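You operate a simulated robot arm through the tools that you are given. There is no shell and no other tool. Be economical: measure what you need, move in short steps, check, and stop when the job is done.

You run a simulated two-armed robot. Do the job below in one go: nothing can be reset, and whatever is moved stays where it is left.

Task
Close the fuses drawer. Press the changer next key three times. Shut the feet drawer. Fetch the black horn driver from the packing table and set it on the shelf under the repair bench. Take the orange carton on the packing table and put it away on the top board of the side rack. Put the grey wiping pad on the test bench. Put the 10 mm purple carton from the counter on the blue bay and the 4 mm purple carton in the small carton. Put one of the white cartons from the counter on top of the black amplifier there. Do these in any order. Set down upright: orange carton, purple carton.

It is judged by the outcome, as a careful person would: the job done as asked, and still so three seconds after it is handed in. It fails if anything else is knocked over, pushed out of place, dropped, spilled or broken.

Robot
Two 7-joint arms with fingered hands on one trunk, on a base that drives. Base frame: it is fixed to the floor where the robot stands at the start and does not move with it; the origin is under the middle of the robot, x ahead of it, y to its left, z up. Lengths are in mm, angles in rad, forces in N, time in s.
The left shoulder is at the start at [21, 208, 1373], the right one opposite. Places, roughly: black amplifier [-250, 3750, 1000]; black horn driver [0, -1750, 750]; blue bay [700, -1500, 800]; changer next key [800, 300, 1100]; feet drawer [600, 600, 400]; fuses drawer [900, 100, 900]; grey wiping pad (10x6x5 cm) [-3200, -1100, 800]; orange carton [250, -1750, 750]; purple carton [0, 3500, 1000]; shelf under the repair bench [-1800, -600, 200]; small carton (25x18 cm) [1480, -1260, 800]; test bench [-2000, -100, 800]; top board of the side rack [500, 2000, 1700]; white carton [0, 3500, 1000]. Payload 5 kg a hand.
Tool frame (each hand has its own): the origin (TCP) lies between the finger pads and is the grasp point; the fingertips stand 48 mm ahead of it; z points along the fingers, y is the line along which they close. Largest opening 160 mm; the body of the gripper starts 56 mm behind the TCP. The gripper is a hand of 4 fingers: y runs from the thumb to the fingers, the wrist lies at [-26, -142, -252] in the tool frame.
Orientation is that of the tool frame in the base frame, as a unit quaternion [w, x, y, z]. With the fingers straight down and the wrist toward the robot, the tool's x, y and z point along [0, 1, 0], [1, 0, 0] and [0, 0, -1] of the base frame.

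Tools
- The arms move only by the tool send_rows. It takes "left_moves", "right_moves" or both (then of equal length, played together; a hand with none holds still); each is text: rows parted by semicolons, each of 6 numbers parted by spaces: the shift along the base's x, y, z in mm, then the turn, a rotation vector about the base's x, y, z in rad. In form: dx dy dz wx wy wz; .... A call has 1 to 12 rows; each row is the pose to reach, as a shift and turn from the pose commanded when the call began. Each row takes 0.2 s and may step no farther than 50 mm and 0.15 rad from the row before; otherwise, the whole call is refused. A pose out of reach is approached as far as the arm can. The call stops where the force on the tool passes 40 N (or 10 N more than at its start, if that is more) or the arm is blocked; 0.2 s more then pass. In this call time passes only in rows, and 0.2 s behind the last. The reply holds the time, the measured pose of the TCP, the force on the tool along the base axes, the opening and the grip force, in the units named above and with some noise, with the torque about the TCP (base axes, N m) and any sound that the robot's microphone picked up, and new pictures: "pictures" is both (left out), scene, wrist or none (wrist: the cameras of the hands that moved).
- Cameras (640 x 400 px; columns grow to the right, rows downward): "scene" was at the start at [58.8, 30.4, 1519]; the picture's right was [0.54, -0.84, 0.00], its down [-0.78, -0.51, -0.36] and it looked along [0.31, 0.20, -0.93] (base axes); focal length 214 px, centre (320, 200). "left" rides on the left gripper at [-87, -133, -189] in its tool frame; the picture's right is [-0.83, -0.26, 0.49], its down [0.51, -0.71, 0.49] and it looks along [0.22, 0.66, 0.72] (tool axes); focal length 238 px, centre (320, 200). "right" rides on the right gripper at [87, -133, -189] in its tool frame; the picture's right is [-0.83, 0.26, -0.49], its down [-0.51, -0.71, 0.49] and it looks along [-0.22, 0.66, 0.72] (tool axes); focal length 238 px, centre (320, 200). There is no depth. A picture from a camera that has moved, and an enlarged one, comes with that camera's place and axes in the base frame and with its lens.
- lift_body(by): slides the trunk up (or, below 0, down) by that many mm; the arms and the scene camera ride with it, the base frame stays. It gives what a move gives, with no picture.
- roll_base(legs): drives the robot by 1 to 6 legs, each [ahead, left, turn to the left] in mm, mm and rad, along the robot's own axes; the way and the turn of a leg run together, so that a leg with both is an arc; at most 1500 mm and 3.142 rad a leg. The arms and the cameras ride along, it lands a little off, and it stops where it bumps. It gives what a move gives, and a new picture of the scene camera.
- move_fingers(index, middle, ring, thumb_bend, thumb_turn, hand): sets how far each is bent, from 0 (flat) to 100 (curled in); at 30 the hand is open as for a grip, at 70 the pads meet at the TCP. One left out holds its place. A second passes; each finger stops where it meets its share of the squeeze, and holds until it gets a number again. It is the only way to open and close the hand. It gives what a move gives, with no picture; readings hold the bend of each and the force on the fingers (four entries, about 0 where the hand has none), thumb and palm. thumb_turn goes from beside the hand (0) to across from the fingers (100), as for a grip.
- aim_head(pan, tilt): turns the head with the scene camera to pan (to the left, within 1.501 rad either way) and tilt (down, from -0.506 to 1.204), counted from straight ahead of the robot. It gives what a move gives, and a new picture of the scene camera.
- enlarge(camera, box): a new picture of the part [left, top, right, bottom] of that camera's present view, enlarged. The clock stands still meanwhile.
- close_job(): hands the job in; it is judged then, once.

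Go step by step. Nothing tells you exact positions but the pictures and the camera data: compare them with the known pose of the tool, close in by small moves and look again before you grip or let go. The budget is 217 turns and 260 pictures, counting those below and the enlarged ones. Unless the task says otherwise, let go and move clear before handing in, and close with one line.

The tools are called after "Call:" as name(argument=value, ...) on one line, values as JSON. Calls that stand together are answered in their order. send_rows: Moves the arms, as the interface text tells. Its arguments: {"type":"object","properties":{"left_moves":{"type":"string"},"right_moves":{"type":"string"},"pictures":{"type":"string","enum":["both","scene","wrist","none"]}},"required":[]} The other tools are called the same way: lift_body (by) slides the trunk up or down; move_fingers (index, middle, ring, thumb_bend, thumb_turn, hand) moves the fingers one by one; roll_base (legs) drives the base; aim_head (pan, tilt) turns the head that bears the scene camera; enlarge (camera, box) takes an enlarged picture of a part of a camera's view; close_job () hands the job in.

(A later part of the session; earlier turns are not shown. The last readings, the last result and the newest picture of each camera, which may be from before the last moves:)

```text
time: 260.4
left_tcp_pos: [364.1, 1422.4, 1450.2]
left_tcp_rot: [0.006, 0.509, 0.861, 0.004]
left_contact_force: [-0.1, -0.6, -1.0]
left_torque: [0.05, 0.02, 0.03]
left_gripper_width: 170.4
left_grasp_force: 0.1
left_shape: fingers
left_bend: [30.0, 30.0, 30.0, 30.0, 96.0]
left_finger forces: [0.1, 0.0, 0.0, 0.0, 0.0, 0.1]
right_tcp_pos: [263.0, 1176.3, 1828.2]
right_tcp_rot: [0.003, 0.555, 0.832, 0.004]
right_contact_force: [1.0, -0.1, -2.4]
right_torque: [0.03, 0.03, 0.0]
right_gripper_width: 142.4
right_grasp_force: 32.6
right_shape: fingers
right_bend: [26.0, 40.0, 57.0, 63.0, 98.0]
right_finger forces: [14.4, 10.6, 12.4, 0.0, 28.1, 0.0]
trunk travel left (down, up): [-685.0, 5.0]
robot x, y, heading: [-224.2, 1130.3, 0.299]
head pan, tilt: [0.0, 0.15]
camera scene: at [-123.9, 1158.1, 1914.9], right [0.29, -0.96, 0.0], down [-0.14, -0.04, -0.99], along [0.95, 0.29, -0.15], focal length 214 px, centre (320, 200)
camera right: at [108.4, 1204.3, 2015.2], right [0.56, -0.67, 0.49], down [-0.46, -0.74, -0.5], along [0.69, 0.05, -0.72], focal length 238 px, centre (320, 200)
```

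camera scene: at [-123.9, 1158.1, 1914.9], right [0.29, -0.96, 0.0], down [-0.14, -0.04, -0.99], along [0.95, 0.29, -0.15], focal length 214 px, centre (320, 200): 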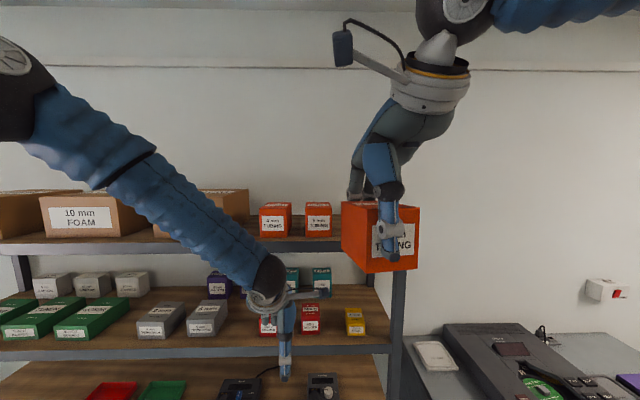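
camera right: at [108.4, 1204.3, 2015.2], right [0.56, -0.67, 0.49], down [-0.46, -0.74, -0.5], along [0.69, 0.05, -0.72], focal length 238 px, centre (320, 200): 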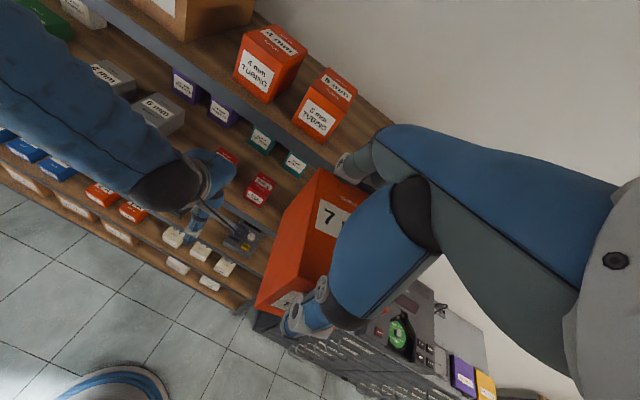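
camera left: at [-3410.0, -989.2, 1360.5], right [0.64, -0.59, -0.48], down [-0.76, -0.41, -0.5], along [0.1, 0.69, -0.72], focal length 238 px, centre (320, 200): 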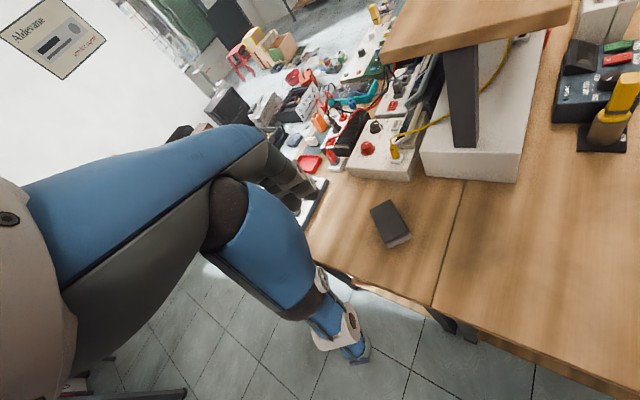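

The carton is level and above the board. I'll carry it in over the free slot to the right of the 5 mm carton.

Call:
send_rows(right_moves="43 8 0 0 0 0; 87 16 0 0 0 0; 130 24 0 0 0 0; 173 32 0 0 0 0; 217 40 0 0 0 0; 260 48 0 0 0 0; 303 56 0 0 0 0; 346 63 0 0 0 0; 346 63 -20 0 0 0; 346 63 -40 0 0 0", pictures="both")

```text
time: 262.6
left_tcp_pos: [364.3, 1423.0, 1449.6]
left_tcp_rot: [0.005, 0.508, 0.861, 0.004]
left_contact_force: [-0.3, 0.9, 0.7]
left_torque: [0.04, 0.02, 0.01]
left_gripper_width: 170.6
left_grasp_force: 0.0
left_shape: fingers
left_bend: [30.0, 30.0, 30.0, 30.0, 96.0]
left_finger forces: [0.1, 0.0, 0.1, 0.0, 0.1, 0.0]
right_tcp_pos: [610.9, 1238.6, 1787.6]
right_tcp_rot: [0.003, 0.554, 0.833, 0.004]
right_contact_force: [-0.4, -0.2, -0.5]
right_torque: [0.01, 0.0, 0.0]
right_gripper_width: 142.5
right_grasp_force: 32.9
right_shape: fingers
right_bend: [26.0, 40.0, 57.0, 63.0, 98.0]
right_finger forces: [14.9, 10.5, 12.2, 0.0, 28.4, 0.0]
trunk travel left (down, up): [-685.0, 5.0]
robot x, y, heading: [-219.7, 1132.1, 0.297]
head pan, tilt: [0.0, 0.15]
camera scene: at [-124.3, 1157.9, 1915.0], right [0.29, -0.96, 0.0], down [-0.14, -0.04, -0.99], along [0.95, 0.29, -0.15], focal length 214 px, centre (320, 200)
camera right: at [453.9, 1266.8, 1974.2], right [0.56, -0.67, 0.49], down [-0.45, -0.74, -0.5], along [0.7, 0.05, -0.72], focal length 238 px, centre (320, 200)
```

scene: 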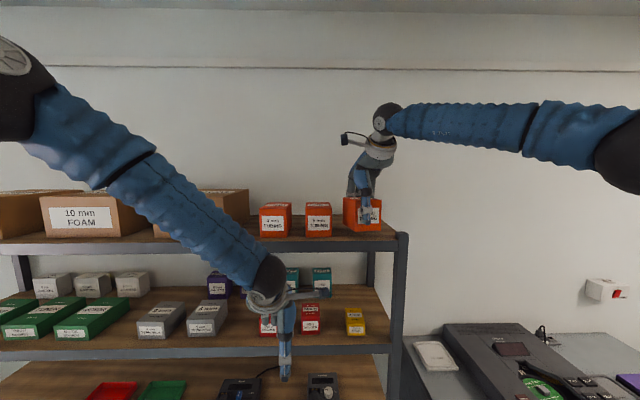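
right: 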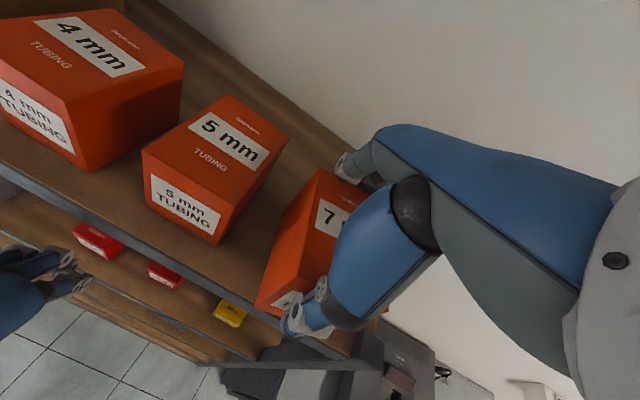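

It sits in line with the others, slightly forward. I'll push in 25 mm further and lower to contact.

Call:
send_rows(right_moves="12 4 0 0 0 0; 24 7 0 0 0 0; 24 7 -8 0 0 0; 24 7 -14 0 0 0; 24 7 -19 0 0 0; 24 7 -23 0 0 0; 24 7 -26 0 0 0", pictures="wrist")

```text
time: 264.2
left_tcp_pos: [364.5, 1423.7, 1450.4]
left_tcp_rot: [0.005, 0.508, 0.861, 0.004]
left_contact_force: [0.2, 0.3, 0.0]
left_torque: [0.0, -0.02, -0.02]
left_gripper_width: 170.7
left_grasp_force: 0.0
left_shape: fingers
left_bend: [30.0, 30.0, 30.0, 30.0, 96.0]
left_finger forces: [0.0, 0.1, 0.1, 0.0, 0.0, 0.0]
right_tcp_pos: [634.8, 1248.0, 1761.7]
right_tcp_rot: [0.004, 0.554, 0.832, 0.005]
right_contact_force: [0.8, -0.2, 4.2]
right_torque: [-0.03, -0.66, 0.04]
right_gripper_width: 142.8
right_grasp_force: 33.8
right_shape: fingers
right_bend: [26.0, 40.0, 57.0, 63.0, 98.0]
right_finger forces: [15.2, 10.7, 13.1, 0.1, 28.3, 0.0]
trunk travel left (down, up): [-685.0, 5.0]
robot x, y, heading: [-223.8, 1129.9, 0.294]
head pan, tilt: [0.0, 0.15]
camera right: at [477.6, 1275.6, 1949.7], right [0.55, -0.67, 0.49], down [-0.45, -0.74, -0.5], along [0.7, 0.06, -0.71], focal length 238 px, centre (320, 200)
```

right: 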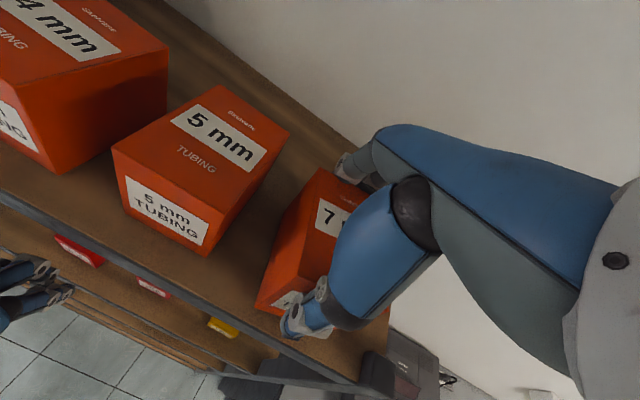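

It's just touching. I'll nudge 20 mm further back for margin, seat it and release.

Call:
send_rows(right_moves="0 0 5 0 0 0; 19 6 5 0 0 0; 19 6 0 0 0 0; 19 6 -3 0 0 0; 19 6 -5 0 0 0", pictures="none")

Call:
move_fingers(hand="right", index=20, middle=30, ring=35, thumb_bend=40)

Call:
enlarge(camera="right", box=[0, 0, 640, 400])

```text
time: 265.4
left_tcp_pos: [362.0, 1423.9, 1452.2]
left_tcp_rot: [0.006, 0.508, 0.861, 0.004]
left_contact_force: [0.6, -0.3, 0.7]
left_torque: [-0.01, -0.01, 0.0]
left_gripper_width: 170.4
left_grasp_force: 0.1
left_shape: fingers
left_bend: [30.0, 30.0, 30.0, 30.0, 96.0]
left_finger forces: [0.0, 0.0, 0.0, 0.1, 0.0, 0.1]
right_tcp_pos: [652.1, 1253.9, 1761.1]
right_tcp_rot: [0.005, 0.555, 0.832, 0.007]
right_contact_force: [3.4, 1.5, 23.9]
right_torque: [0.21, -2.22, 0.15]
right_gripper_width: 142.5
right_grasp_force: 35.1
right_shape: fingers
right_bend: [25.0, 40.0, 56.0, 63.0, 99.0]
right_finger forces: [16.6, 11.6, 13.7, 0.0, 27.9, 0.0]
trunk travel left (down, up): [-685.0, 5.0]
robot x, y, heading: [-224.2, 1129.3, 0.297]
head pan, tilt: [0.0, 0.15]
```

```text
time: 266.4
left_tcp_pos: [363.8, 1423.5, 1450.9]
left_tcp_rot: [0.005, 0.508, 0.861, 0.004]
left_contact_force: [-0.3, -0.1, -0.1]
left_torque: [0.02, 0.0, -0.01]
left_gripper_width: 170.3
left_grasp_force: 0.1
left_shape: fingers
left_bend: [30.0, 30.0, 30.0, 30.0, 96.0]
left_finger forces: [0.1, 0.1, 0.0, 0.1, 0.0, 0.1]
right_tcp_pos: [652.8, 1253.0, 1754.9]
right_tcp_rot: [0.003, 0.553, 0.833, 0.003]
right_contact_force: [0.4, -0.3, 0.8]
right_torque: [0.06, -0.15, -0.01]
right_gripper_width: 178.5
right_grasp_force: 4.2
right_shape: fingers
right_bend: [19.0, 30.0, 35.0, 39.0, 97.0]
right_finger forces: [4.2, 0.0, 1.4, 0.0, 3.1, 0.1]
trunk travel left (down, up): [-685.0, 5.0]
robot x, y, heading: [-221.4, 1127.5, 0.293]
head pan, tilt: [0.0, 0.15]
```

```text
1.00 times, centred on (320, 200) of right (not enlarged: the box is as wide or as high as the picture)
camera zoom: at [496.7, 1281.7, 1942.8], right [0.56, -0.67, 0.49], down [-0.46, -0.74, -0.5], along [0.7, 0.05, -0.72], focal length 238 px, centre (320, 200)
```

zoom: 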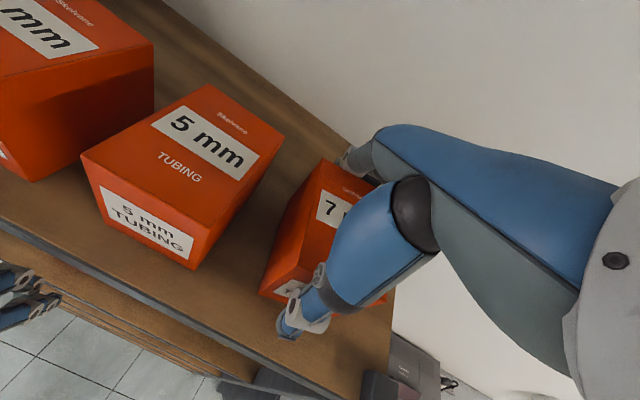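

The carton stands on the board. I'll open wider so nothing drags, then rise and withdraw.

Call:
move_fingers(hand="right", index=8, middle=15, ring=20, thumb_bend=25)

Call:
send_rows(right_moves="0 0 15 0 0 0; 0 0 40 0 0 0; 0 0 80 0 0 0; 0 0 120 0 0 0; 0 0 150 0 0 0; -43 -13 155 0 0 0; -86 -27 155 0 0 0; -129 -40 155 0 0 0; -172 -53 155 0 0 0; -215 -67 155 0 0 0; -258 -80 155 0 0 0; -301 -93 155 0 0 0", pictures="both")

```text
time: 267.4
left_tcp_pos: [364.2, 1423.9, 1449.1]
left_tcp_rot: [0.005, 0.509, 0.861, 0.004]
left_contact_force: [0.5, -1.0, 0.1]
left_torque: [-0.01, -0.03, 0.02]
left_gripper_width: 170.4
left_grasp_force: 0.1
left_shape: fingers
left_bend: [30.0, 30.0, 30.0, 30.0, 96.0]
left_finger forces: [0.0, 0.0, 0.1, 0.0, 0.0, 0.0]
right_tcp_pos: [653.8, 1253.1, 1755.2]
right_tcp_rot: [0.004, 0.554, 0.833, 0.004]
right_contact_force: [1.1, -0.6, 0.4]
right_torque: [0.02, 0.0, -0.01]
right_gripper_width: 226.2
right_grasp_force: 0.1
right_shape: fingers
right_bend: [8.0, 15.0, 20.0, 25.0, 95.0]
right_finger forces: [0.0, 0.0, 0.0, 0.1, 0.0, 0.0]
trunk travel left (down, up): [-685.0, 5.0]
robot x, y, heading: [-220.8, 1130.9, 0.296]
head pan, tilt: [0.0, 0.15]
```

```text
time: 270.0
left_tcp_pos: [362.6, 1422.8, 1451.6]
left_tcp_rot: [0.005, 0.508, 0.861, 0.004]
left_contact_force: [-0.7, -0.4, 1.1]
left_torque: [0.05, -0.06, -0.01]
left_gripper_width: 170.5
left_grasp_force: 0.1
left_shape: fingers
left_bend: [30.0, 30.0, 30.0, 30.0, 96.0]
left_finger forces: [0.0, 0.0, 0.0, 0.0, 0.0, 0.0]
right_tcp_pos: [349.7, 1160.7, 1912.5]
right_tcp_rot: [0.003, 0.553, 0.833, 0.004]
right_contact_force: [-1.2, -0.4, -0.1]
right_torque: [0.08, -0.11, -0.02]
right_gripper_width: 226.4
right_grasp_force: 0.1
right_shape: fingers
right_bend: [8.0, 15.0, 20.0, 25.0, 95.0]
right_finger forces: [0.1, 0.0, 0.0, 0.1, 0.0, 0.0]
trunk travel left (down, up): [-685.0, 5.0]
robot x, y, heading: [-225.1, 1131.1, 0.301]
head pan, tilt: [0.0, 0.15]
camera scene: at [-126.7, 1157.8, 1915.1], right [0.29, -0.96, 0.0], down [-0.14, -0.04, -0.99], along [0.95, 0.29, -0.15], focal length 214 px, centre (320, 200)
camera right: at [192.5, 1188.9, 2099.3], right [0.56, -0.67, 0.49], down [-0.45, -0.74, -0.5], along [0.7, 0.05, -0.72], focal length 238 px, centre (320, 200)
```

scene: 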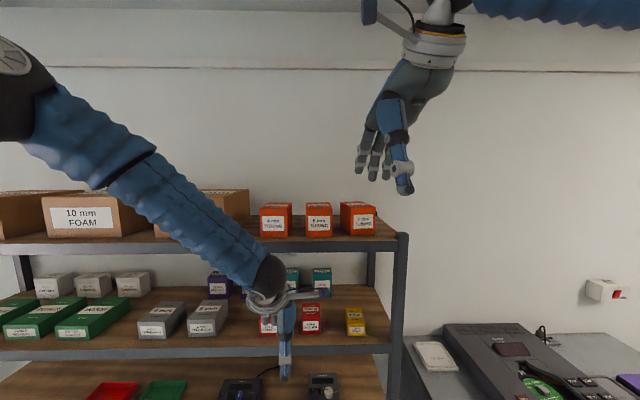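
right: 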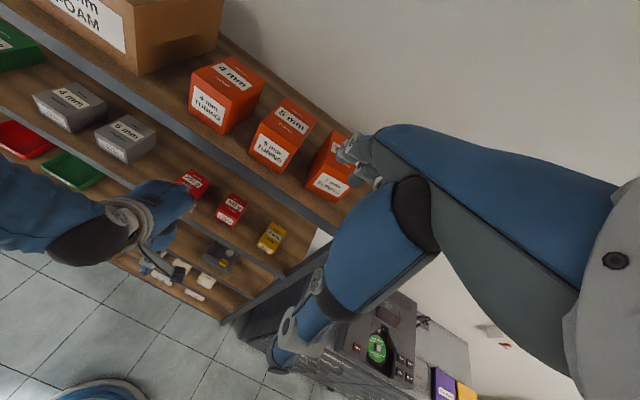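

The orange carton stands neatly in place. I'll back away from the rack, lower the trunk, turn north and drive to the counter.

Call:
roll_base(legs=[[-130, 0, 0], [0, 0, 1.59]])

Call:
lift_body(by=-300)

Call:
aim_head(pan=-0.3, tilt=0.35)

```text
time: 275.1
left_tcp_pos: [-644.3, 1678.9, 1450.0]
left_tcp_rot: [0.001, -0.251, 0.968, 0.006]
left_contact_force: [-0.7, 0.1, 0.9]
left_torque: [-0.03, 0.0, 0.01]
left_gripper_width: 170.3
left_grasp_force: 0.1
left_shape: fingers
left_bend: [30.0, 30.0, 30.0, 30.0, 96.0]
left_finger forces: [0.0, 0.0, 0.0, 0.0, 0.0, 0.0]
right_tcp_pos: [-382.0, 1668.0, 1911.5]
right_tcp_rot: [-0.001, -0.197, 0.98, 0.005]
right_contact_force: [1.1, 0.2, 0.7]
right_torque: [0.03, 0.0, 0.03]
right_gripper_width: 226.5
right_grasp_force: 0.0
right_shape: fingers
right_bend: [8.0, 15.0, 20.0, 25.0, 95.0]
right_finger forces: [0.0, 0.0, 0.0, 0.1, 0.0, 0.0]
trunk travel left (down, up): [-685.0, 5.0]
robot x, y, heading: [-345.7, 1089.5, 1.866]
head pan, tilt: [0.0, 0.15]
camera scene: at [-377.8, 1189.5, 1914.9], right [0.96, 0.29, 0.0], down [0.04, -0.14, -0.99], along [-0.29, 0.95, -0.15], focal length 214 px, centre (320, 200)
```

scene: 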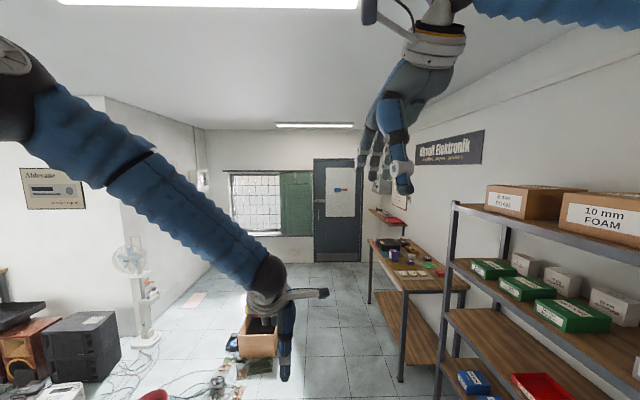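

```text
time: 278.1
left_tcp_pos: [-644.4, 1679.7, 1150.3]
left_tcp_rot: [0.001, -0.25, 0.968, 0.006]
left_contact_force: [0.3, -0.3, 0.2]
left_torque: [0.01, -0.01, 0.03]
left_gripper_width: 170.5
left_grasp_force: 0.0
left_shape: fingers
left_bend: [30.0, 30.0, 30.0, 30.0, 96.0]
left_finger forces: [0.0, 0.1, 0.0, 0.0, 0.0, 0.0]
right_tcp_pos: [-382.8, 1667.6, 1612.4]
right_tcp_rot: [0.0, -0.197, 0.98, 0.005]
right_contact_force: [-0.2, 0.3, 0.0]
right_torque: [0.04, 0.01, 0.01]
right_gripper_width: 226.3
right_grasp_force: 0.1
right_shape: fingers
right_bend: [8.0, 15.0, 20.0, 25.0, 95.0]
right_finger forces: [0.0, 0.1, 0.0, 0.1, 0.1, 0.0]
trunk travel left (down, up): [-385.0, 305.0]
robot x, y, heading: [-345.5, 1092.7, 1.869]
head pan, tilt: [0.0, 0.15]
```

```text
time: 278.9
left_tcp_pos: [-645.7, 1678.7, 1150.8]
left_tcp_rot: [0.001, -0.251, 0.968, 0.007]
left_contact_force: [0.2, 0.1, -0.4]
left_torque: [0.02, -0.01, 0.04]
left_gripper_width: 170.3
left_grasp_force: 0.1
left_shape: fingers
left_bend: [30.0, 30.0, 30.0, 30.0, 96.0]
left_finger forces: [0.0, 0.0, 0.1, 0.0, 0.1, 0.0]
right_tcp_pos: [-382.0, 1667.2, 1611.6]
right_tcp_rot: [0.0, -0.197, 0.98, 0.004]
right_contact_force: [-0.2, 0.3, 0.1]
right_torque: [-0.02, 0.03, 0.01]
right_gripper_width: 226.4
right_grasp_force: 0.1
right_shape: fingers
right_bend: [8.0, 15.0, 20.0, 25.0, 95.0]
right_finger forces: [0.0, 0.0, 0.0, 0.1, 0.1, 0.0]
trunk travel left (down, up): [-385.0, 305.0]
robot x, y, heading: [-350.6, 1090.8, 1.868]
head pan, tilt: [-0.3, 0.351]
camera scene: at [-350.9, 1193.8, 1596.3], right [1.0, 0.0, 0.0], down [0.0, -0.34, -0.94], along [0.0, 0.94, -0.34], focal length 214 px, centre (320, 200)
```

scene: 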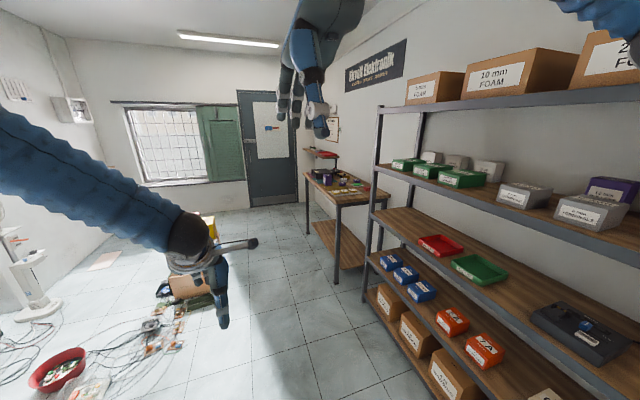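

The counter's front runs from about (−160, 3040) to (−530, 4050). I'll drive up and turn to face it, with the trunk slightly raised.

Call:
lift_body(by=100)

Call:
roll_base(legs=[[1160, -110, 0], [1140, -110, 0], [0, 0, -1.515]])

Call:
aim_head(pan=0, tilt=0.65)

```text
time: 280.3
left_tcp_pos: [-645.2, 1679.4, 1249.8]
left_tcp_rot: [0.0, -0.251, 0.968, 0.006]
left_contact_force: [-0.5, 0.4, -0.1]
left_torque: [-0.04, -0.01, -0.04]
left_gripper_width: 170.5
left_grasp_force: 0.1
left_shape: fingers
left_bend: [30.0, 30.0, 30.0, 30.0, 96.0]
left_finger forces: [0.0, 0.1, 0.1, 0.0, 0.0, 0.0]
right_tcp_pos: [-382.5, 1667.2, 1710.7]
right_tcp_rot: [-0.001, -0.196, 0.981, 0.005]
right_contact_force: [0.3, 0.7, -1.0]
right_torque: [-0.05, 0.0, -0.01]
right_gripper_width: 226.4
right_grasp_force: 0.0
right_shape: fingers
right_bend: [8.0, 15.0, 20.0, 25.0, 95.0]
right_finger forces: [0.0, 0.0, 0.1, 0.0, 0.0, 0.0]
trunk travel left (down, up): [-485.0, 205.0]
robot x, y, heading: [-350.3, 1091.8, 1.87]
head pan, tilt: [-0.3, 0.351]
```

```text
time: 295.3
left_tcp_pos: [-235.7, 3661.9, 1249.2]
left_tcp_rot: [0.005, 0.489, 0.872, 0.005]
left_contact_force: [-0.4, 0.0, -0.6]
left_torque: [-0.03, 0.0, 0.02]
left_gripper_width: 170.2
left_grasp_force: 0.0
left_shape: fingers
left_bend: [30.0, 30.0, 30.0, 30.0, 96.0]
left_finger forces: [0.0, 0.0, 0.1, 0.0, 0.1, 0.1]
right_tcp_pos: [-235.8, 3400.5, 1711.4]
right_tcp_rot: [0.003, 0.535, 0.845, 0.004]
right_contact_force: [-0.5, -0.7, -0.1]
right_torque: [0.03, 0.0, 0.0]
right_gripper_width: 226.5
right_grasp_force: 0.0
right_shape: fingers
right_bend: [8.0, 15.0, 20.0, 25.0, 95.0]
right_finger forces: [0.1, 0.1, 0.0, 0.0, 0.0, 0.0]
trunk travel left (down, up): [-485.0, 205.0]
robot x, y, heading: [-810.2, 3341.7, 0.34]
head pan, tilt: [-0.3, 0.351]
camera scene: at [-707.0, 3348.8, 1696.2], right [0.04, -1.0, 0.0], down [-0.34, -0.01, -0.94], along [0.94, 0.04, -0.34], focal length 214 px, centre (320, 200)
```

scene: 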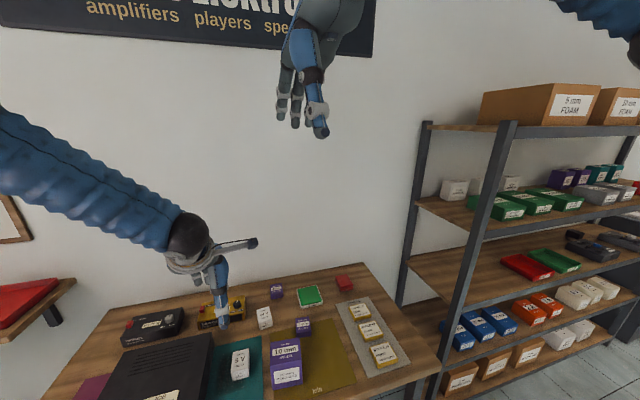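

```text
time: 296.1
left_tcp_pos: [-236.6, 3662.3, 1250.8]
left_tcp_rot: [0.006, 0.489, 0.872, 0.004]
left_contact_force: [0.3, 0.9, -0.4]
left_torque: [0.02, -0.02, -0.02]
left_gripper_width: 170.8
left_grasp_force: 0.0
left_shape: fingers
left_bend: [30.0, 30.0, 30.0, 30.0, 96.0]
left_finger forces: [0.0, 0.0, 0.0, 0.1, 0.0, 0.0]
right_tcp_pos: [-236.3, 3400.3, 1712.1]
right_tcp_rot: [0.002, 0.536, 0.844, 0.005]
right_contact_force: [-0.2, -0.4, 0.6]
right_torque: [-0.01, -0.01, -0.01]
right_gripper_width: 226.5
right_grasp_force: 0.1
right_shape: fingers
right_bend: [8.0, 15.0, 20.0, 25.0, 95.0]
right_finger forces: [0.1, 0.1, 0.0, 0.0, 0.1, 0.0]
trunk travel left (down, up): [-485.0, 205.0]
robot x, y, heading: [-813.2, 3341.7, 0.339]
head pan, tilt: [0.0, 0.649]
camera scene: at [-718.2, 3374.0, 1669.2], right [0.33, -0.94, 0.0], down [-0.57, -0.2, -0.8], along [0.75, 0.27, -0.6], focal length 214 px, centre (320, 200)
```

scene: 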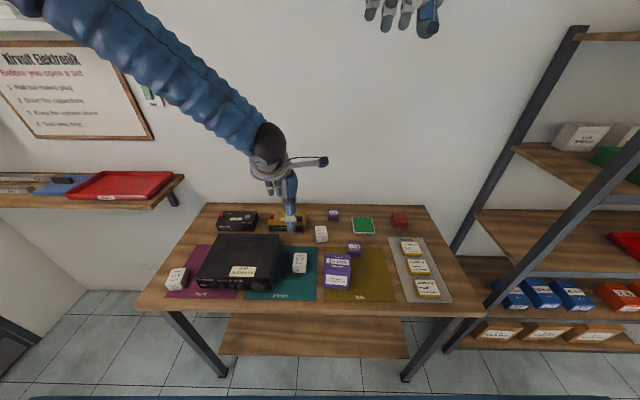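

Good overview of the counter. I'll zoom in to read the labels.

Call:
enlarge(camera="scene", box=[150, 200, 310, 300])

Call:
enlarge(camera="scene", box=[290, 200, 450, 300])

```text
4.00 times, centred on (230, 250) of scene
camera zoom: at [-718.2, 3374.0, 1669.2], right [0.33, -0.94, 0.0], down [-0.57, -0.2, -0.8], along [0.75, 0.27, -0.6], focal length 858 px, centre (680, 0)
```

zoom: 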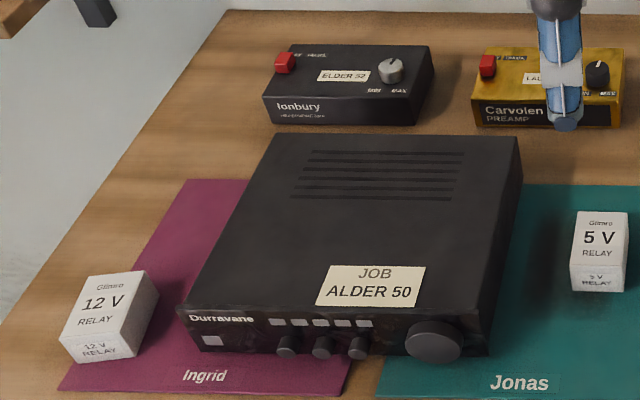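

```text
4.00 times, centred on (370, 250) of scene
camera zoom: at [-718.2, 3374.0, 1669.2], right [0.33, -0.94, 0.0], down [-0.57, -0.2, -0.8], along [0.75, 0.27, -0.6], focal length 858 px, centre (120, 0)
```

zoom: 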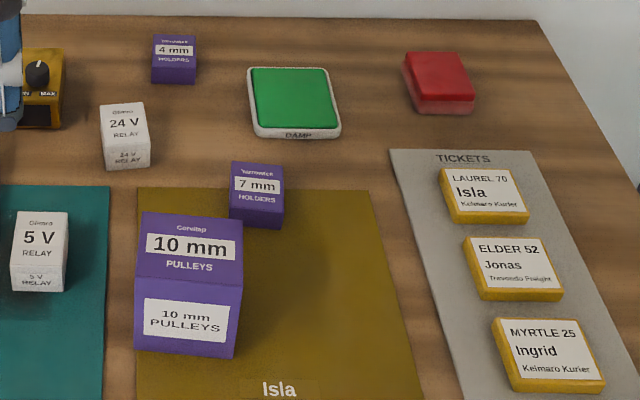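

The counter holds purple cartons of 10 mm, 7 mm and 4 mm, and white relay cartons of 5 V, 12 V and 24 V around the Durravane amplifier. I'll use the left hand's camera to triangulate heights.

Call:
enlarge(camera="left", box=[0, 0, 640, 400])

Call:
enlarge(camera="right", box=[0, 0, 640, 400])

```text
1.00 times, centred on (320, 200) of left (not enlarged: the box is as wide or as high as the picture)
camera zoom: at [-306.8, 3518.9, 1439.2], right [0.22, -0.85, -0.48], down [-0.86, 0.06, -0.5], along [0.46, 0.53, -0.72], focal length 238 px, centre (320, 200)
```

zoom: 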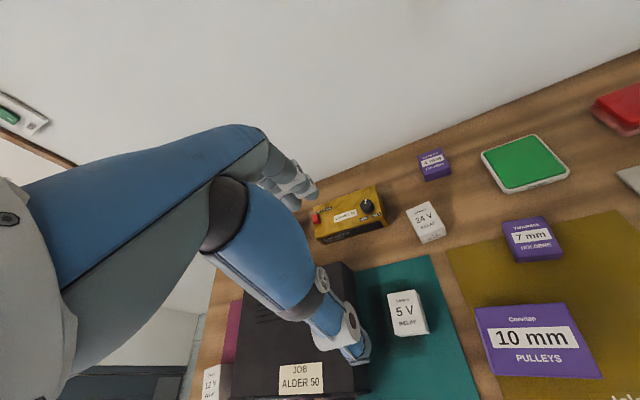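

```text
1.00 times, centred on (320, 200) of right (not enlarged: the box is as wide or as high as the picture)
camera zoom: at [-394.3, 3421.4, 1898.8], right [0.58, -0.65, 0.49], down [-0.42, -0.76, -0.5], along [0.69, 0.08, -0.72], focal length 238 px, centre (320, 200)
```

zoom: 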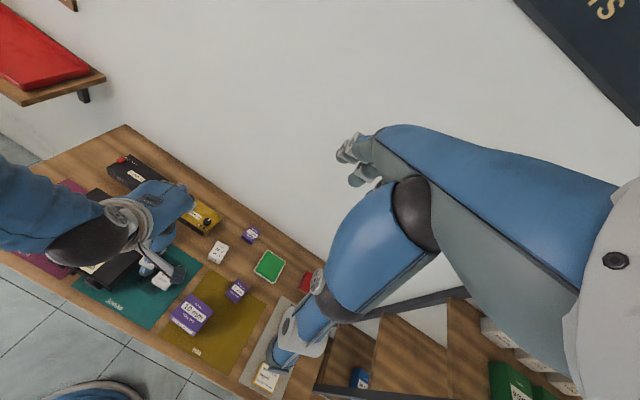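

The 5 V carton lies near (−253, 3629), nearly below the left hand. I'll square the hand to it and descend part-way to check.

Call:
send_rows(left_moves="-5 -11 -40 0 0 -.07; -11 -22 -80 0 0 -.14; -16 -33 -120 0 0 -.21; -16 -33 -160 0 0 -.21", pictures="wrist")

Call:
enlarge(camera="scene", box=[220, 200, 380, 300])

```text
time: 297.1
left_tcp_pos: [-250.4, 3628.7, 1088.3]
left_tcp_rot: [0.006, 0.578, 0.816, 0.004]
left_contact_force: [0.7, 1.1, 1.0]
left_torque: [-0.08, 0.23, -0.04]
left_gripper_width: 170.6
left_grasp_force: 0.0
left_shape: fingers
left_bend: [30.0, 30.0, 30.0, 30.0, 96.0]
left_finger forces: [0.0, 0.1, 0.1, 0.1, 0.0, 0.0]
right_tcp_pos: [-234.2, 3399.8, 1711.5]
right_tcp_rot: [0.003, 0.536, 0.844, 0.003]
right_contact_force: [0.8, 0.5, 0.7]
right_torque: [0.02, 0.12, 0.04]
right_gripper_width: 226.5
right_grasp_force: 0.1
right_shape: fingers
right_bend: [8.0, 15.0, 20.0, 25.0, 95.0]
right_finger forces: [0.0, 0.1, 0.0, 0.0, 0.0, 0.0]
trunk travel left (down, up): [-485.0, 205.0]
robot x, y, heading: [-815.4, 3341.3, 0.343]
head pan, tilt: [0.0, 0.649]
camera left: at [-348.6, 3503.4, 1277.6], right [0.04, -0.87, -0.48], down [-0.83, 0.24, -0.5], along [0.56, 0.42, -0.72], focal length 238 px, centre (320, 200)
```

left: 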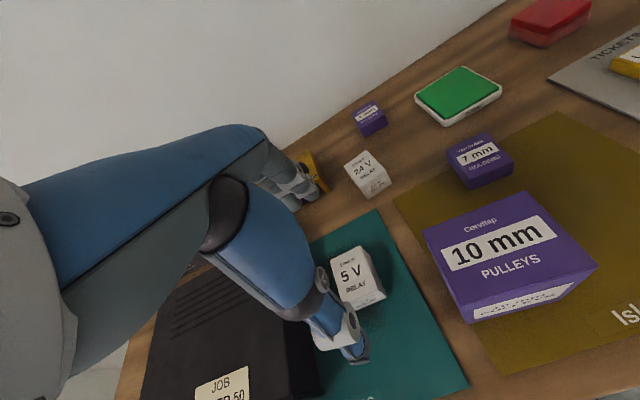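

```text
4.00 times, centred on (300, 250) of scene
camera zoom: at [-716.2, 3374.1, 1669.0], right [0.33, -0.94, 0.0], down [-0.57, -0.2, -0.8], along [0.75, 0.27, -0.61], focal length 858 px, centre (400, 0)
```

zoom: 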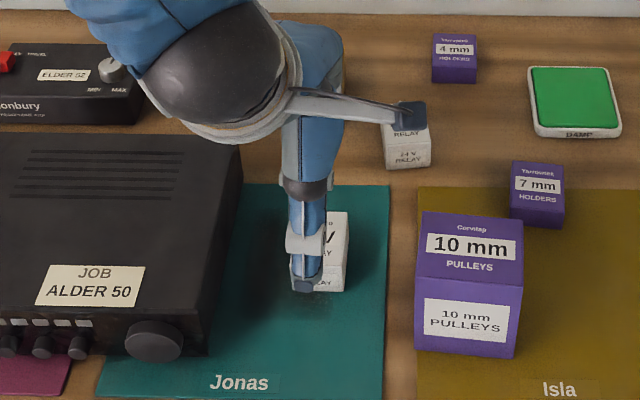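

Alignment is good, with the carton about 8 mm to the right. I'll descend to grip height in careful steps.

Call:
send_rows(left_moves="3 -8 -30 0 0 0; 3 -8 -55 0 0 0; 3 -8 -70 0 0 0; 3 -8 -76 0 0 0; 3 -8 -81 0 0 0; 3 -8 -86 0 0 0; 3 -8 -91 0 0 0; 3 -8 -96 0 0 0", pictures="wrist")

```text
time: 298.9
left_tcp_pos: [-249.7, 3621.4, 993.9]
left_tcp_rot: [0.006, 0.578, 0.816, 0.003]
left_contact_force: [-1.0, -0.2, 0.7]
left_torque: [0.01, 0.0, 0.01]
left_gripper_width: 170.4
left_grasp_force: 0.1
left_shape: fingers
left_bend: [30.0, 30.0, 30.0, 30.0, 96.0]
left_finger forces: [0.1, 0.1, 0.0, 0.0, 0.0, 0.0]
right_tcp_pos: [-236.7, 3399.6, 1712.4]
right_tcp_rot: [0.002, 0.536, 0.844, 0.004]
right_contact_force: [-0.8, -0.4, -0.4]
right_torque: [0.01, -0.04, 0.04]
right_gripper_width: 226.5
right_grasp_force: 0.1
right_shape: fingers
right_bend: [8.0, 15.0, 20.0, 25.0, 95.0]
right_finger forces: [0.0, 0.0, 0.0, 0.1, 0.0, 0.0]
trunk travel left (down, up): [-485.0, 205.0]
robot x, y, heading: [-810.9, 3339.6, 0.339]
head pan, tilt: [0.0, 0.649]
camera left: at [-348.1, 3496.0, 1183.1], right [0.04, -0.87, -0.48], down [-0.83, 0.24, -0.5], along [0.56, 0.42, -0.72], focal length 238 px, centre (320, 200)
```

left: 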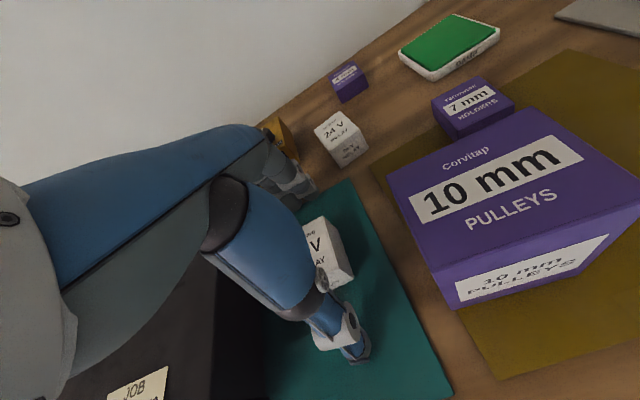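

No contact yet, so I'll continue down.

Call:
send_rows(left_moves="0 0 -6 0 0 0; 0 0 -12 0 0 0; 0 0 -18 0 0 0; 0 0 -23 0 0 0; 0 0 -28 0 0 0; 0 0 -33 0 0 0", pictures="wrist")

Call:
enlarge(camera="scene", box=[220, 200, 380, 300])

```text
time: 299.5
left_tcp_pos: [-243.8, 3623.2, 988.8]
left_tcp_rot: [0.01, 0.578, 0.816, 0.008]
left_contact_force: [-3.0, -2.0, 18.9]
left_torque: [-0.13, 0.59, 0.03]
left_gripper_width: 174.9
left_grasp_force: 10.1
left_shape: fingers
left_bend: [30.0, 30.0, 30.0, 27.0, 96.0]
left_finger forces: [0.0, 8.5, 0.0, 0.0, 12.1, 0.1]
right_tcp_pos: [-237.2, 3399.8, 1711.2]
right_tcp_rot: [0.003, 0.536, 0.844, 0.003]
right_contact_force: [0.1, 1.1, -1.0]
right_torque: [-0.02, 0.13, 0.03]
right_gripper_width: 226.2
right_grasp_force: 0.0
right_shape: fingers
right_bend: [8.0, 15.0, 20.0, 25.0, 95.0]
right_finger forces: [0.1, 0.0, 0.0, 0.0, 0.1, 0.0]
trunk travel left (down, up): [-485.0, 205.0]
robot x, y, heading: [-810.2, 3337.3, 0.338]
head pan, tilt: [0.0, 0.649]
stopped in row 3 (left hand): the force on the tool passed its limit at 45 N (the readings are from after the stop); the commanded pose is now the measured one
camera left: at [-345.0, 3496.5, 1176.0], right [0.05, -0.87, -0.49], down [-0.82, 0.24, -0.51], along [0.56, 0.43, -0.71], focal length 238 px, centre (320, 200)
```

left: 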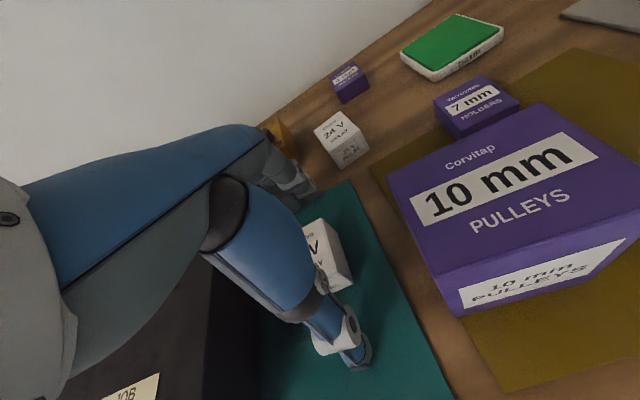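

```text
4.00 times, centred on (300, 250) of scene
camera zoom: at [-718.5, 3373.9, 1669.2], right [0.33, -0.94, 0.0], down [-0.57, -0.2, -0.8], along [0.75, 0.27, -0.6], focal length 858 px, centre (400, 0)
```

zoom: 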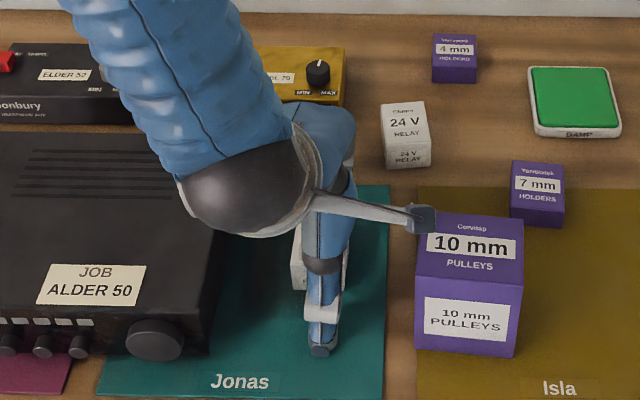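

The fingertips touched the counter (z≈915) on both sides of the carton. I'm now just above it, so I'll close the grip.

Call:
move_fingers(hand="left", index=72, middle=72, ring=72, thumb_bend=72)

Call:
enlarge(camera="left", box=[160, 100, 480, 400])

```text
time: 299.9
left_tcp_pos: [-242.1, 3619.6, 996.2]
left_tcp_rot: [0.016, 0.577, 0.816, 0.013]
left_contact_force: [-10.1, -6.7, 50.6]
left_torque: [-1.87, 3.93, 0.15]
left_gripper_width: 73.5
left_grasp_force: 34.6
left_shape: fingers
left_bend: [65.0, 41.0, 72.0, 52.0, 99.0]
left_finger forces: [8.9, 0.1, 0.1, 0.0, 60.0, 0.0]
right_tcp_pos: [-242.6, 3397.0, 1714.7]
right_tcp_rot: [0.004, 0.536, 0.844, 0.005]
right_contact_force: [-0.2, -0.5, 0.2]
right_torque: [0.02, -0.11, -0.03]
right_gripper_width: 226.7
right_grasp_force: 0.0
right_shape: fingers
right_bend: [8.0, 15.0, 20.0, 25.0, 95.0]
right_finger forces: [0.0, 0.1, 0.0, 0.0, 0.1, 0.0]
trunk travel left (down, up): [-485.0, 205.0]
robot x, y, heading: [-810.7, 3336.2, 0.34]
head pan, tilt: [0.0, 0.649]
stopped (left hand): the force on the tool passed its limit at 43 N (the readings are from after the stop); the commanded pose is now the measured one
```

```text
1.33 times, centred on (320, 250) of left
camera zoom: at [-345.3, 3494.3, 1182.5], right [0.05, -0.87, -0.49], down [-0.82, 0.24, -0.52], along [0.57, 0.43, -0.7], focal length 318 px, centre (320, 133)
```

zoom: 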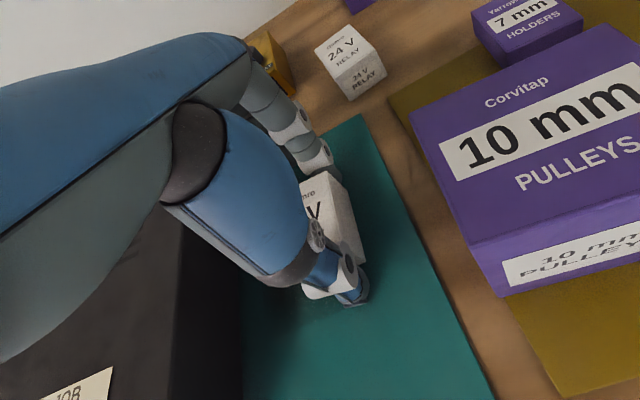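

The thumb pressed onto the counter while curling in. I'll rise about 14 mm and close again.

Call:
send_rows(left_moves="0 0 6 0 0 0; 0 0 12 0 0 0", pictures="none")

Call:
move_fingers(hand="left", index=72, middle=72, ring=72, thumb_bend=72)

Call:
enlarge(camera="left", box=[160, 100, 480, 400])

```text
time: 300.5
left_tcp_pos: [-240.3, 3624.1, 1001.3]
left_tcp_rot: [0.011, 0.576, 0.817, 0.01]
left_contact_force: [-0.2, 0.7, -1.3]
left_torque: [-0.05, -0.04, -0.01]
left_gripper_width: 69.8
left_grasp_force: 17.7
left_shape: fingers
left_bend: [61.0, 41.0, 72.0, 56.0, 100.0]
left_finger forces: [17.3, 0.0, 0.1, 0.0, 17.7, 0.0]
right_tcp_pos: [-236.1, 3400.4, 1709.4]
right_tcp_rot: [0.003, 0.536, 0.844, 0.003]
right_contact_force: [0.0, 0.3, 0.7]
right_torque: [0.03, 0.0, 0.01]
right_gripper_width: 226.1
right_grasp_force: 0.1
right_shape: fingers
right_bend: [8.0, 15.0, 20.0, 25.0, 95.0]
right_finger forces: [0.1, 0.0, 0.0, 0.0, 0.1, 0.1]
trunk travel left (down, up): [-485.0, 205.0]
robot x, y, heading: [-808.7, 3339.3, 0.343]
head pan, tilt: [0.0, 0.649]
```

```text
time: 301.5
left_tcp_pos: [-240.2, 3623.4, 1003.2]
left_tcp_rot: [0.012, 0.577, 0.816, 0.01]
left_contact_force: [-0.3, 0.2, 0.1]
left_torque: [-0.04, 0.01, -0.01]
left_gripper_width: 70.4
left_grasp_force: 26.2
left_shape: fingers
left_bend: [53.0, 54.0, 72.0, 60.0, 99.0]
left_finger forces: [14.7, 11.3, 0.1, 0.0, 26.0, 0.1]
right_tcp_pos: [-235.4, 3400.2, 1711.2]
right_tcp_rot: [0.004, 0.536, 0.844, 0.004]
right_contact_force: [0.1, 0.1, 0.1]
right_torque: [-0.02, 0.02, -0.02]
right_gripper_width: 226.3
right_grasp_force: 0.1
right_shape: fingers
right_bend: [8.0, 15.0, 20.0, 25.0, 95.0]
right_finger forces: [0.0, 0.0, 0.1, 0.0, 0.0, 0.0]
trunk travel left (down, up): [-485.0, 205.0]
robot x, y, heading: [-811.8, 3340.5, 0.342]
head pan, tilt: [0.0, 0.649]
```

```text
1.33 times, centred on (320, 250) of left
camera zoom: at [-342.3, 3497.3, 1189.5], right [0.05, -0.87, -0.49], down [-0.82, 0.24, -0.52], along [0.57, 0.43, -0.7], focal length 318 px, centre (320, 133)
```

zoom: 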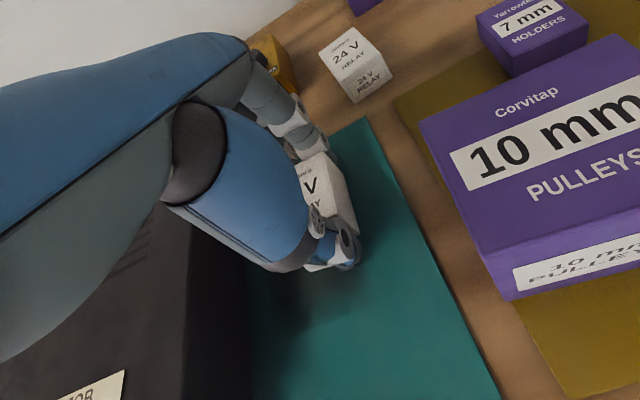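

The 5 V carton is gripped. I'll lift it, carry it over the amplifier, and look.

Call:
send_rows(left_moves="0 0 40 0 0 0; 0 0 85 0 0 0; 0 0 130 0 0 0; -12 41 130 0 0 0; -24 82 130 0 0 0; -36 124 130 0 0 0; -48 165 130 0 0 0; -60 207 130 0 0 0", pictures="wrist")

Call:
enlarge(camera="scene", box=[150, 200, 310, 300])

```text
time: 303.3
left_tcp_pos: [-301.2, 3832.6, 1132.2]
left_tcp_rot: [0.014, 0.577, 0.816, 0.01]
left_contact_force: [-0.1, 0.6, -1.3]
left_torque: [-0.05, -0.03, -0.02]
left_gripper_width: 70.1
left_grasp_force: 25.6
left_shape: fingers
left_bend: [53.0, 54.0, 72.0, 60.0, 99.0]
left_finger forces: [14.4, 11.0, 0.0, 0.0, 25.1, 0.0]
right_tcp_pos: [-237.3, 3403.1, 1711.7]
right_tcp_rot: [0.005, 0.536, 0.844, 0.004]
right_contact_force: [-1.0, 0.7, 0.0]
right_torque: [-0.15, -0.1, -0.01]
right_gripper_width: 226.6
right_grasp_force: 0.0
right_shape: fingers
right_bend: [8.0, 15.0, 20.0, 25.0, 95.0]
right_finger forces: [0.0, 0.1, 0.1, 0.0, 0.1, 0.0]
trunk travel left (down, up): [-485.0, 205.0]
robot x, y, heading: [-807.7, 3341.5, 0.339]
head pan, tilt: [0.0, 0.649]
camera left: at [-403.8, 3705.9, 1318.7], right [0.05, -0.87, -0.49], down [-0.82, 0.24, -0.52], along [0.57, 0.42, -0.7], focal length 238 px, centre (320, 200)
```

left: 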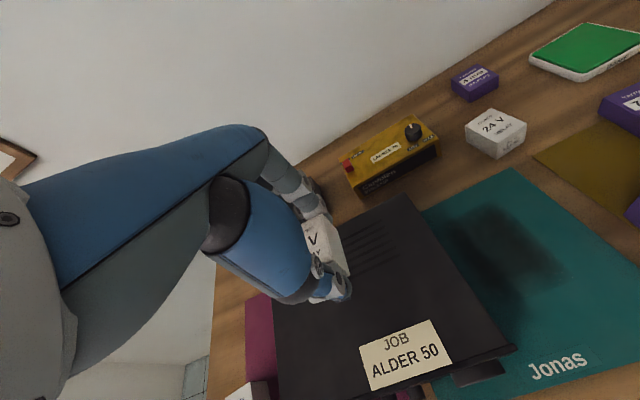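

```text
4.00 times, centred on (230, 250) of scene
camera zoom: at [-719.1, 3376.7, 1669.2], right [0.33, -0.94, 0.0], down [-0.57, -0.2, -0.8], along [0.75, 0.27, -0.6], focal length 858 px, centre (680, 0)
```

zoom: 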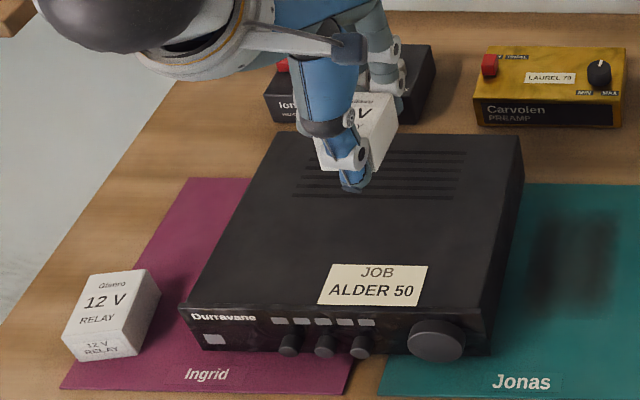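

I'll move it forward toward the middle of the amplifier's top and lower gently.

Call:
send_rows(left_moves="-25 -20 0 0 0 0; -50 -39 0 0 0 0; -50 -39 -20 0 0 0; -50 -39 -35 0 0 0; -50 -39 -41 0 0 0; -50 -39 -46 0 0 0", pictures="wrist")

Call:
enlarge(camera="scene", box=[150, 200, 310, 300])

```text
time: 304.7
left_tcp_pos: [-349.4, 3791.9, 1087.6]
left_tcp_rot: [0.013, 0.576, 0.817, 0.01]
left_contact_force: [0.8, 0.3, -0.9]
left_torque: [-0.07, 0.0, 0.0]
left_gripper_width: 70.2
left_grasp_force: 25.0
left_shape: fingers
left_bend: [53.0, 54.0, 72.0, 60.0, 99.0]
left_finger forces: [14.3, 10.9, 0.0, 0.0, 25.1, 0.0]
right_tcp_pos: [-235.6, 3401.3, 1711.2]
right_tcp_rot: [0.003, 0.536, 0.844, 0.004]
right_contact_force: [0.4, 0.0, -0.3]
right_torque: [-0.04, 0.04, -0.01]
right_gripper_width: 226.4
right_grasp_force: 0.0
right_shape: fingers
right_bend: [8.0, 15.0, 20.0, 25.0, 95.0]
right_finger forces: [0.1, 0.1, 0.1, 0.1, 0.0, 0.0]
trunk travel left (down, up): [-485.0, 205.0]
robot x, y, heading: [-809.3, 3341.6, 0.343]
head pan, tilt: [0.0, 0.649]
camera left: at [-451.6, 3665.6, 1273.1], right [0.05, -0.87, -0.49], down [-0.82, 0.24, -0.52], along [0.57, 0.43, -0.7], focal length 238 px, centre (320, 200)
```

left: 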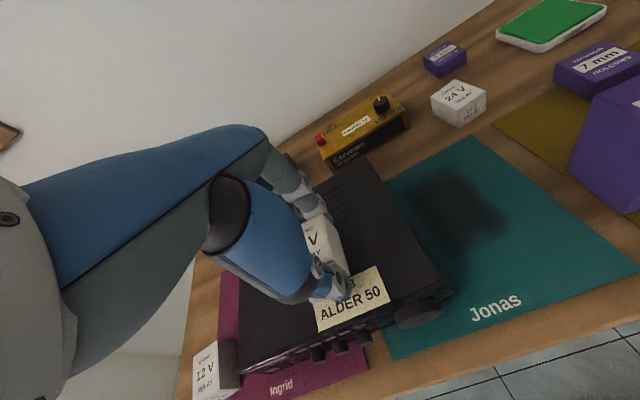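

```text
4.00 times, centred on (230, 250) of scene
camera zoom: at [-717.0, 3374.7, 1669.1], right [0.33, -0.94, 0.0], down [-0.57, -0.2, -0.8], along [0.75, 0.27, -0.61], focal length 858 px, centre (680, 0)
```

zoom: 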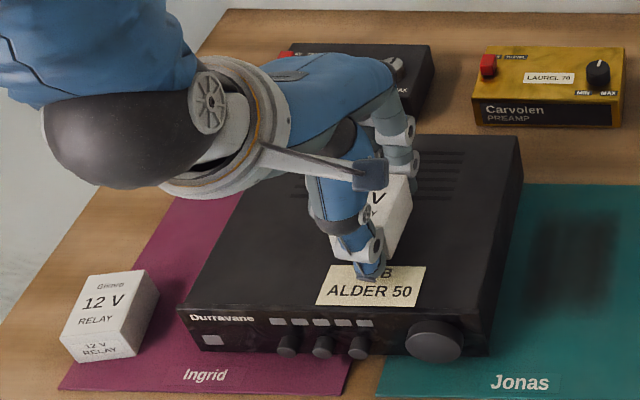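

Call:
send_rows(left_moves="0 0 -5 0 0 0; 0 0 -10 0 0 0; 0 0 -14 0 0 0; 0 0 -18 0 0 0", pictures="none")

```text
time: 305.7
left_tcp_pos: [-349.0, 3792.5, 1072.3]
left_tcp_rot: [0.015, 0.576, 0.817, 0.013]
left_contact_force: [-3.7, 0.7, 32.6]
left_torque: [-0.65, 1.06, -0.04]
left_gripper_width: 69.6
left_grasp_force: 37.8
left_shape: fingers
left_bend: [53.0, 54.0, 72.0, 60.0, 99.0]
left_finger forces: [13.4, 10.3, 0.1, 0.0, 52.4, 0.0]
right_tcp_pos: [-238.7, 3398.5, 1712.9]
right_tcp_rot: [0.003, 0.536, 0.844, 0.005]
right_contact_force: [-0.2, -0.1, 0.7]
right_torque: [0.05, -0.06, 0.04]
right_gripper_width: 226.4
right_grasp_force: 0.0
right_shape: fingers
right_bend: [8.0, 15.0, 20.0, 25.0, 95.0]
right_finger forces: [0.1, 0.1, 0.0, 0.0, 0.0, 0.0]
trunk travel left (down, up): [-485.0, 205.0]
robot x, y, heading: [-811.7, 3338.1, 0.339]
head pan, tilt: [0.0, 0.649]
```

Contact, with the thumb tip bearing on the amplifier. I'll ease up 3 mm, open only the fingers first, and then lift away with the thumb passive.

Call:
send_rows(left_moves="0 0 3 0 0 0", pictures="none")

Call:
move_fingers(hand="left", index=40, middle=40, ring=50, thumb_bend=60)

Call:
enlarge(camera="left", box=[160, 100, 480, 400])

```text
time: 306.1
left_tcp_pos: [-349.2, 3791.0, 1072.0]
left_tcp_rot: [0.014, 0.577, 0.817, 0.011]
left_contact_force: [1.9, 2.5, 11.6]
left_torque: [0.16, -0.44, 0.05]
left_gripper_width: 70.0
left_grasp_force: 27.6
left_shape: fingers
left_bend: [53.0, 54.0, 72.0, 60.0, 99.0]
left_finger forces: [15.3, 12.6, 0.0, 0.0, 26.7, 0.1]
right_tcp_pos: [-236.5, 3399.6, 1710.8]
right_tcp_rot: [0.002, 0.536, 0.844, 0.005]
right_contact_force: [-0.4, 0.9, 0.3]
right_torque: [0.0, 0.03, -0.03]
right_gripper_width: 226.5
right_grasp_force: 0.0
right_shape: fingers
right_bend: [8.0, 15.0, 20.0, 25.0, 95.0]
right_finger forces: [0.1, 0.0, 0.1, 0.1, 0.0, 0.1]
trunk travel left (down, up): [-485.0, 205.0]
robot x, y, heading: [-809.1, 3342.6, 0.341]
head pan, tilt: [0.0, 0.649]
```

```text
time: 307.1
left_tcp_pos: [-350.4, 3791.6, 1071.8]
left_tcp_rot: [0.012, 0.577, 0.816, 0.011]
left_contact_force: [-2.4, -0.5, 9.8]
left_torque: [-0.32, 0.55, -0.03]
left_gripper_width: 96.2
left_grasp_force: 5.3
left_shape: fingers
left_bend: [40.0, 40.0, 50.0, 58.0, 99.0]
left_finger forces: [0.1, 0.0, 0.0, 0.0, 9.4, 0.0]
right_tcp_pos: [-237.4, 3399.0, 1711.5]
right_tcp_rot: [0.003, 0.536, 0.844, 0.004]
right_contact_force: [0.4, -0.2, -0.1]
right_torque: [-0.01, 0.0, 0.02]
right_gripper_width: 226.5
right_grasp_force: 0.0
right_shape: fingers
right_bend: [8.0, 15.0, 20.0, 25.0, 95.0]
right_finger forces: [0.1, 0.0, 0.0, 0.1, 0.1, 0.0]
trunk travel left (down, up): [-485.0, 205.0]
robot x, y, heading: [-811.2, 3341.3, 0.341]
head pan, tilt: [0.0, 0.649]
```

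```text
1.33 times, centred on (320, 250) of left
camera zoom: at [-453.2, 3664.8, 1259.3], right [0.05, -0.87, -0.49], down [-0.82, 0.24, -0.52], along [0.57, 0.43, -0.7], focal length 318 px, centre (320, 133)
```

zoom: 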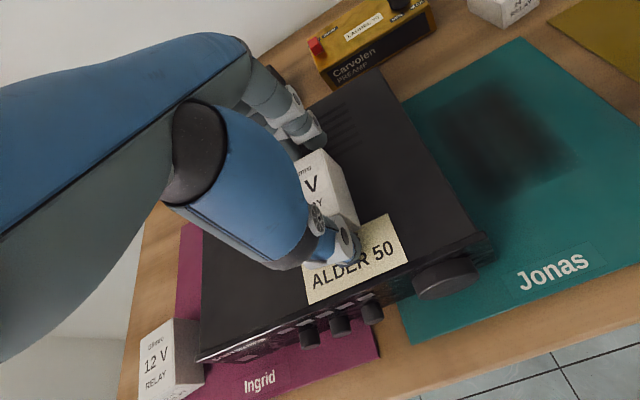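

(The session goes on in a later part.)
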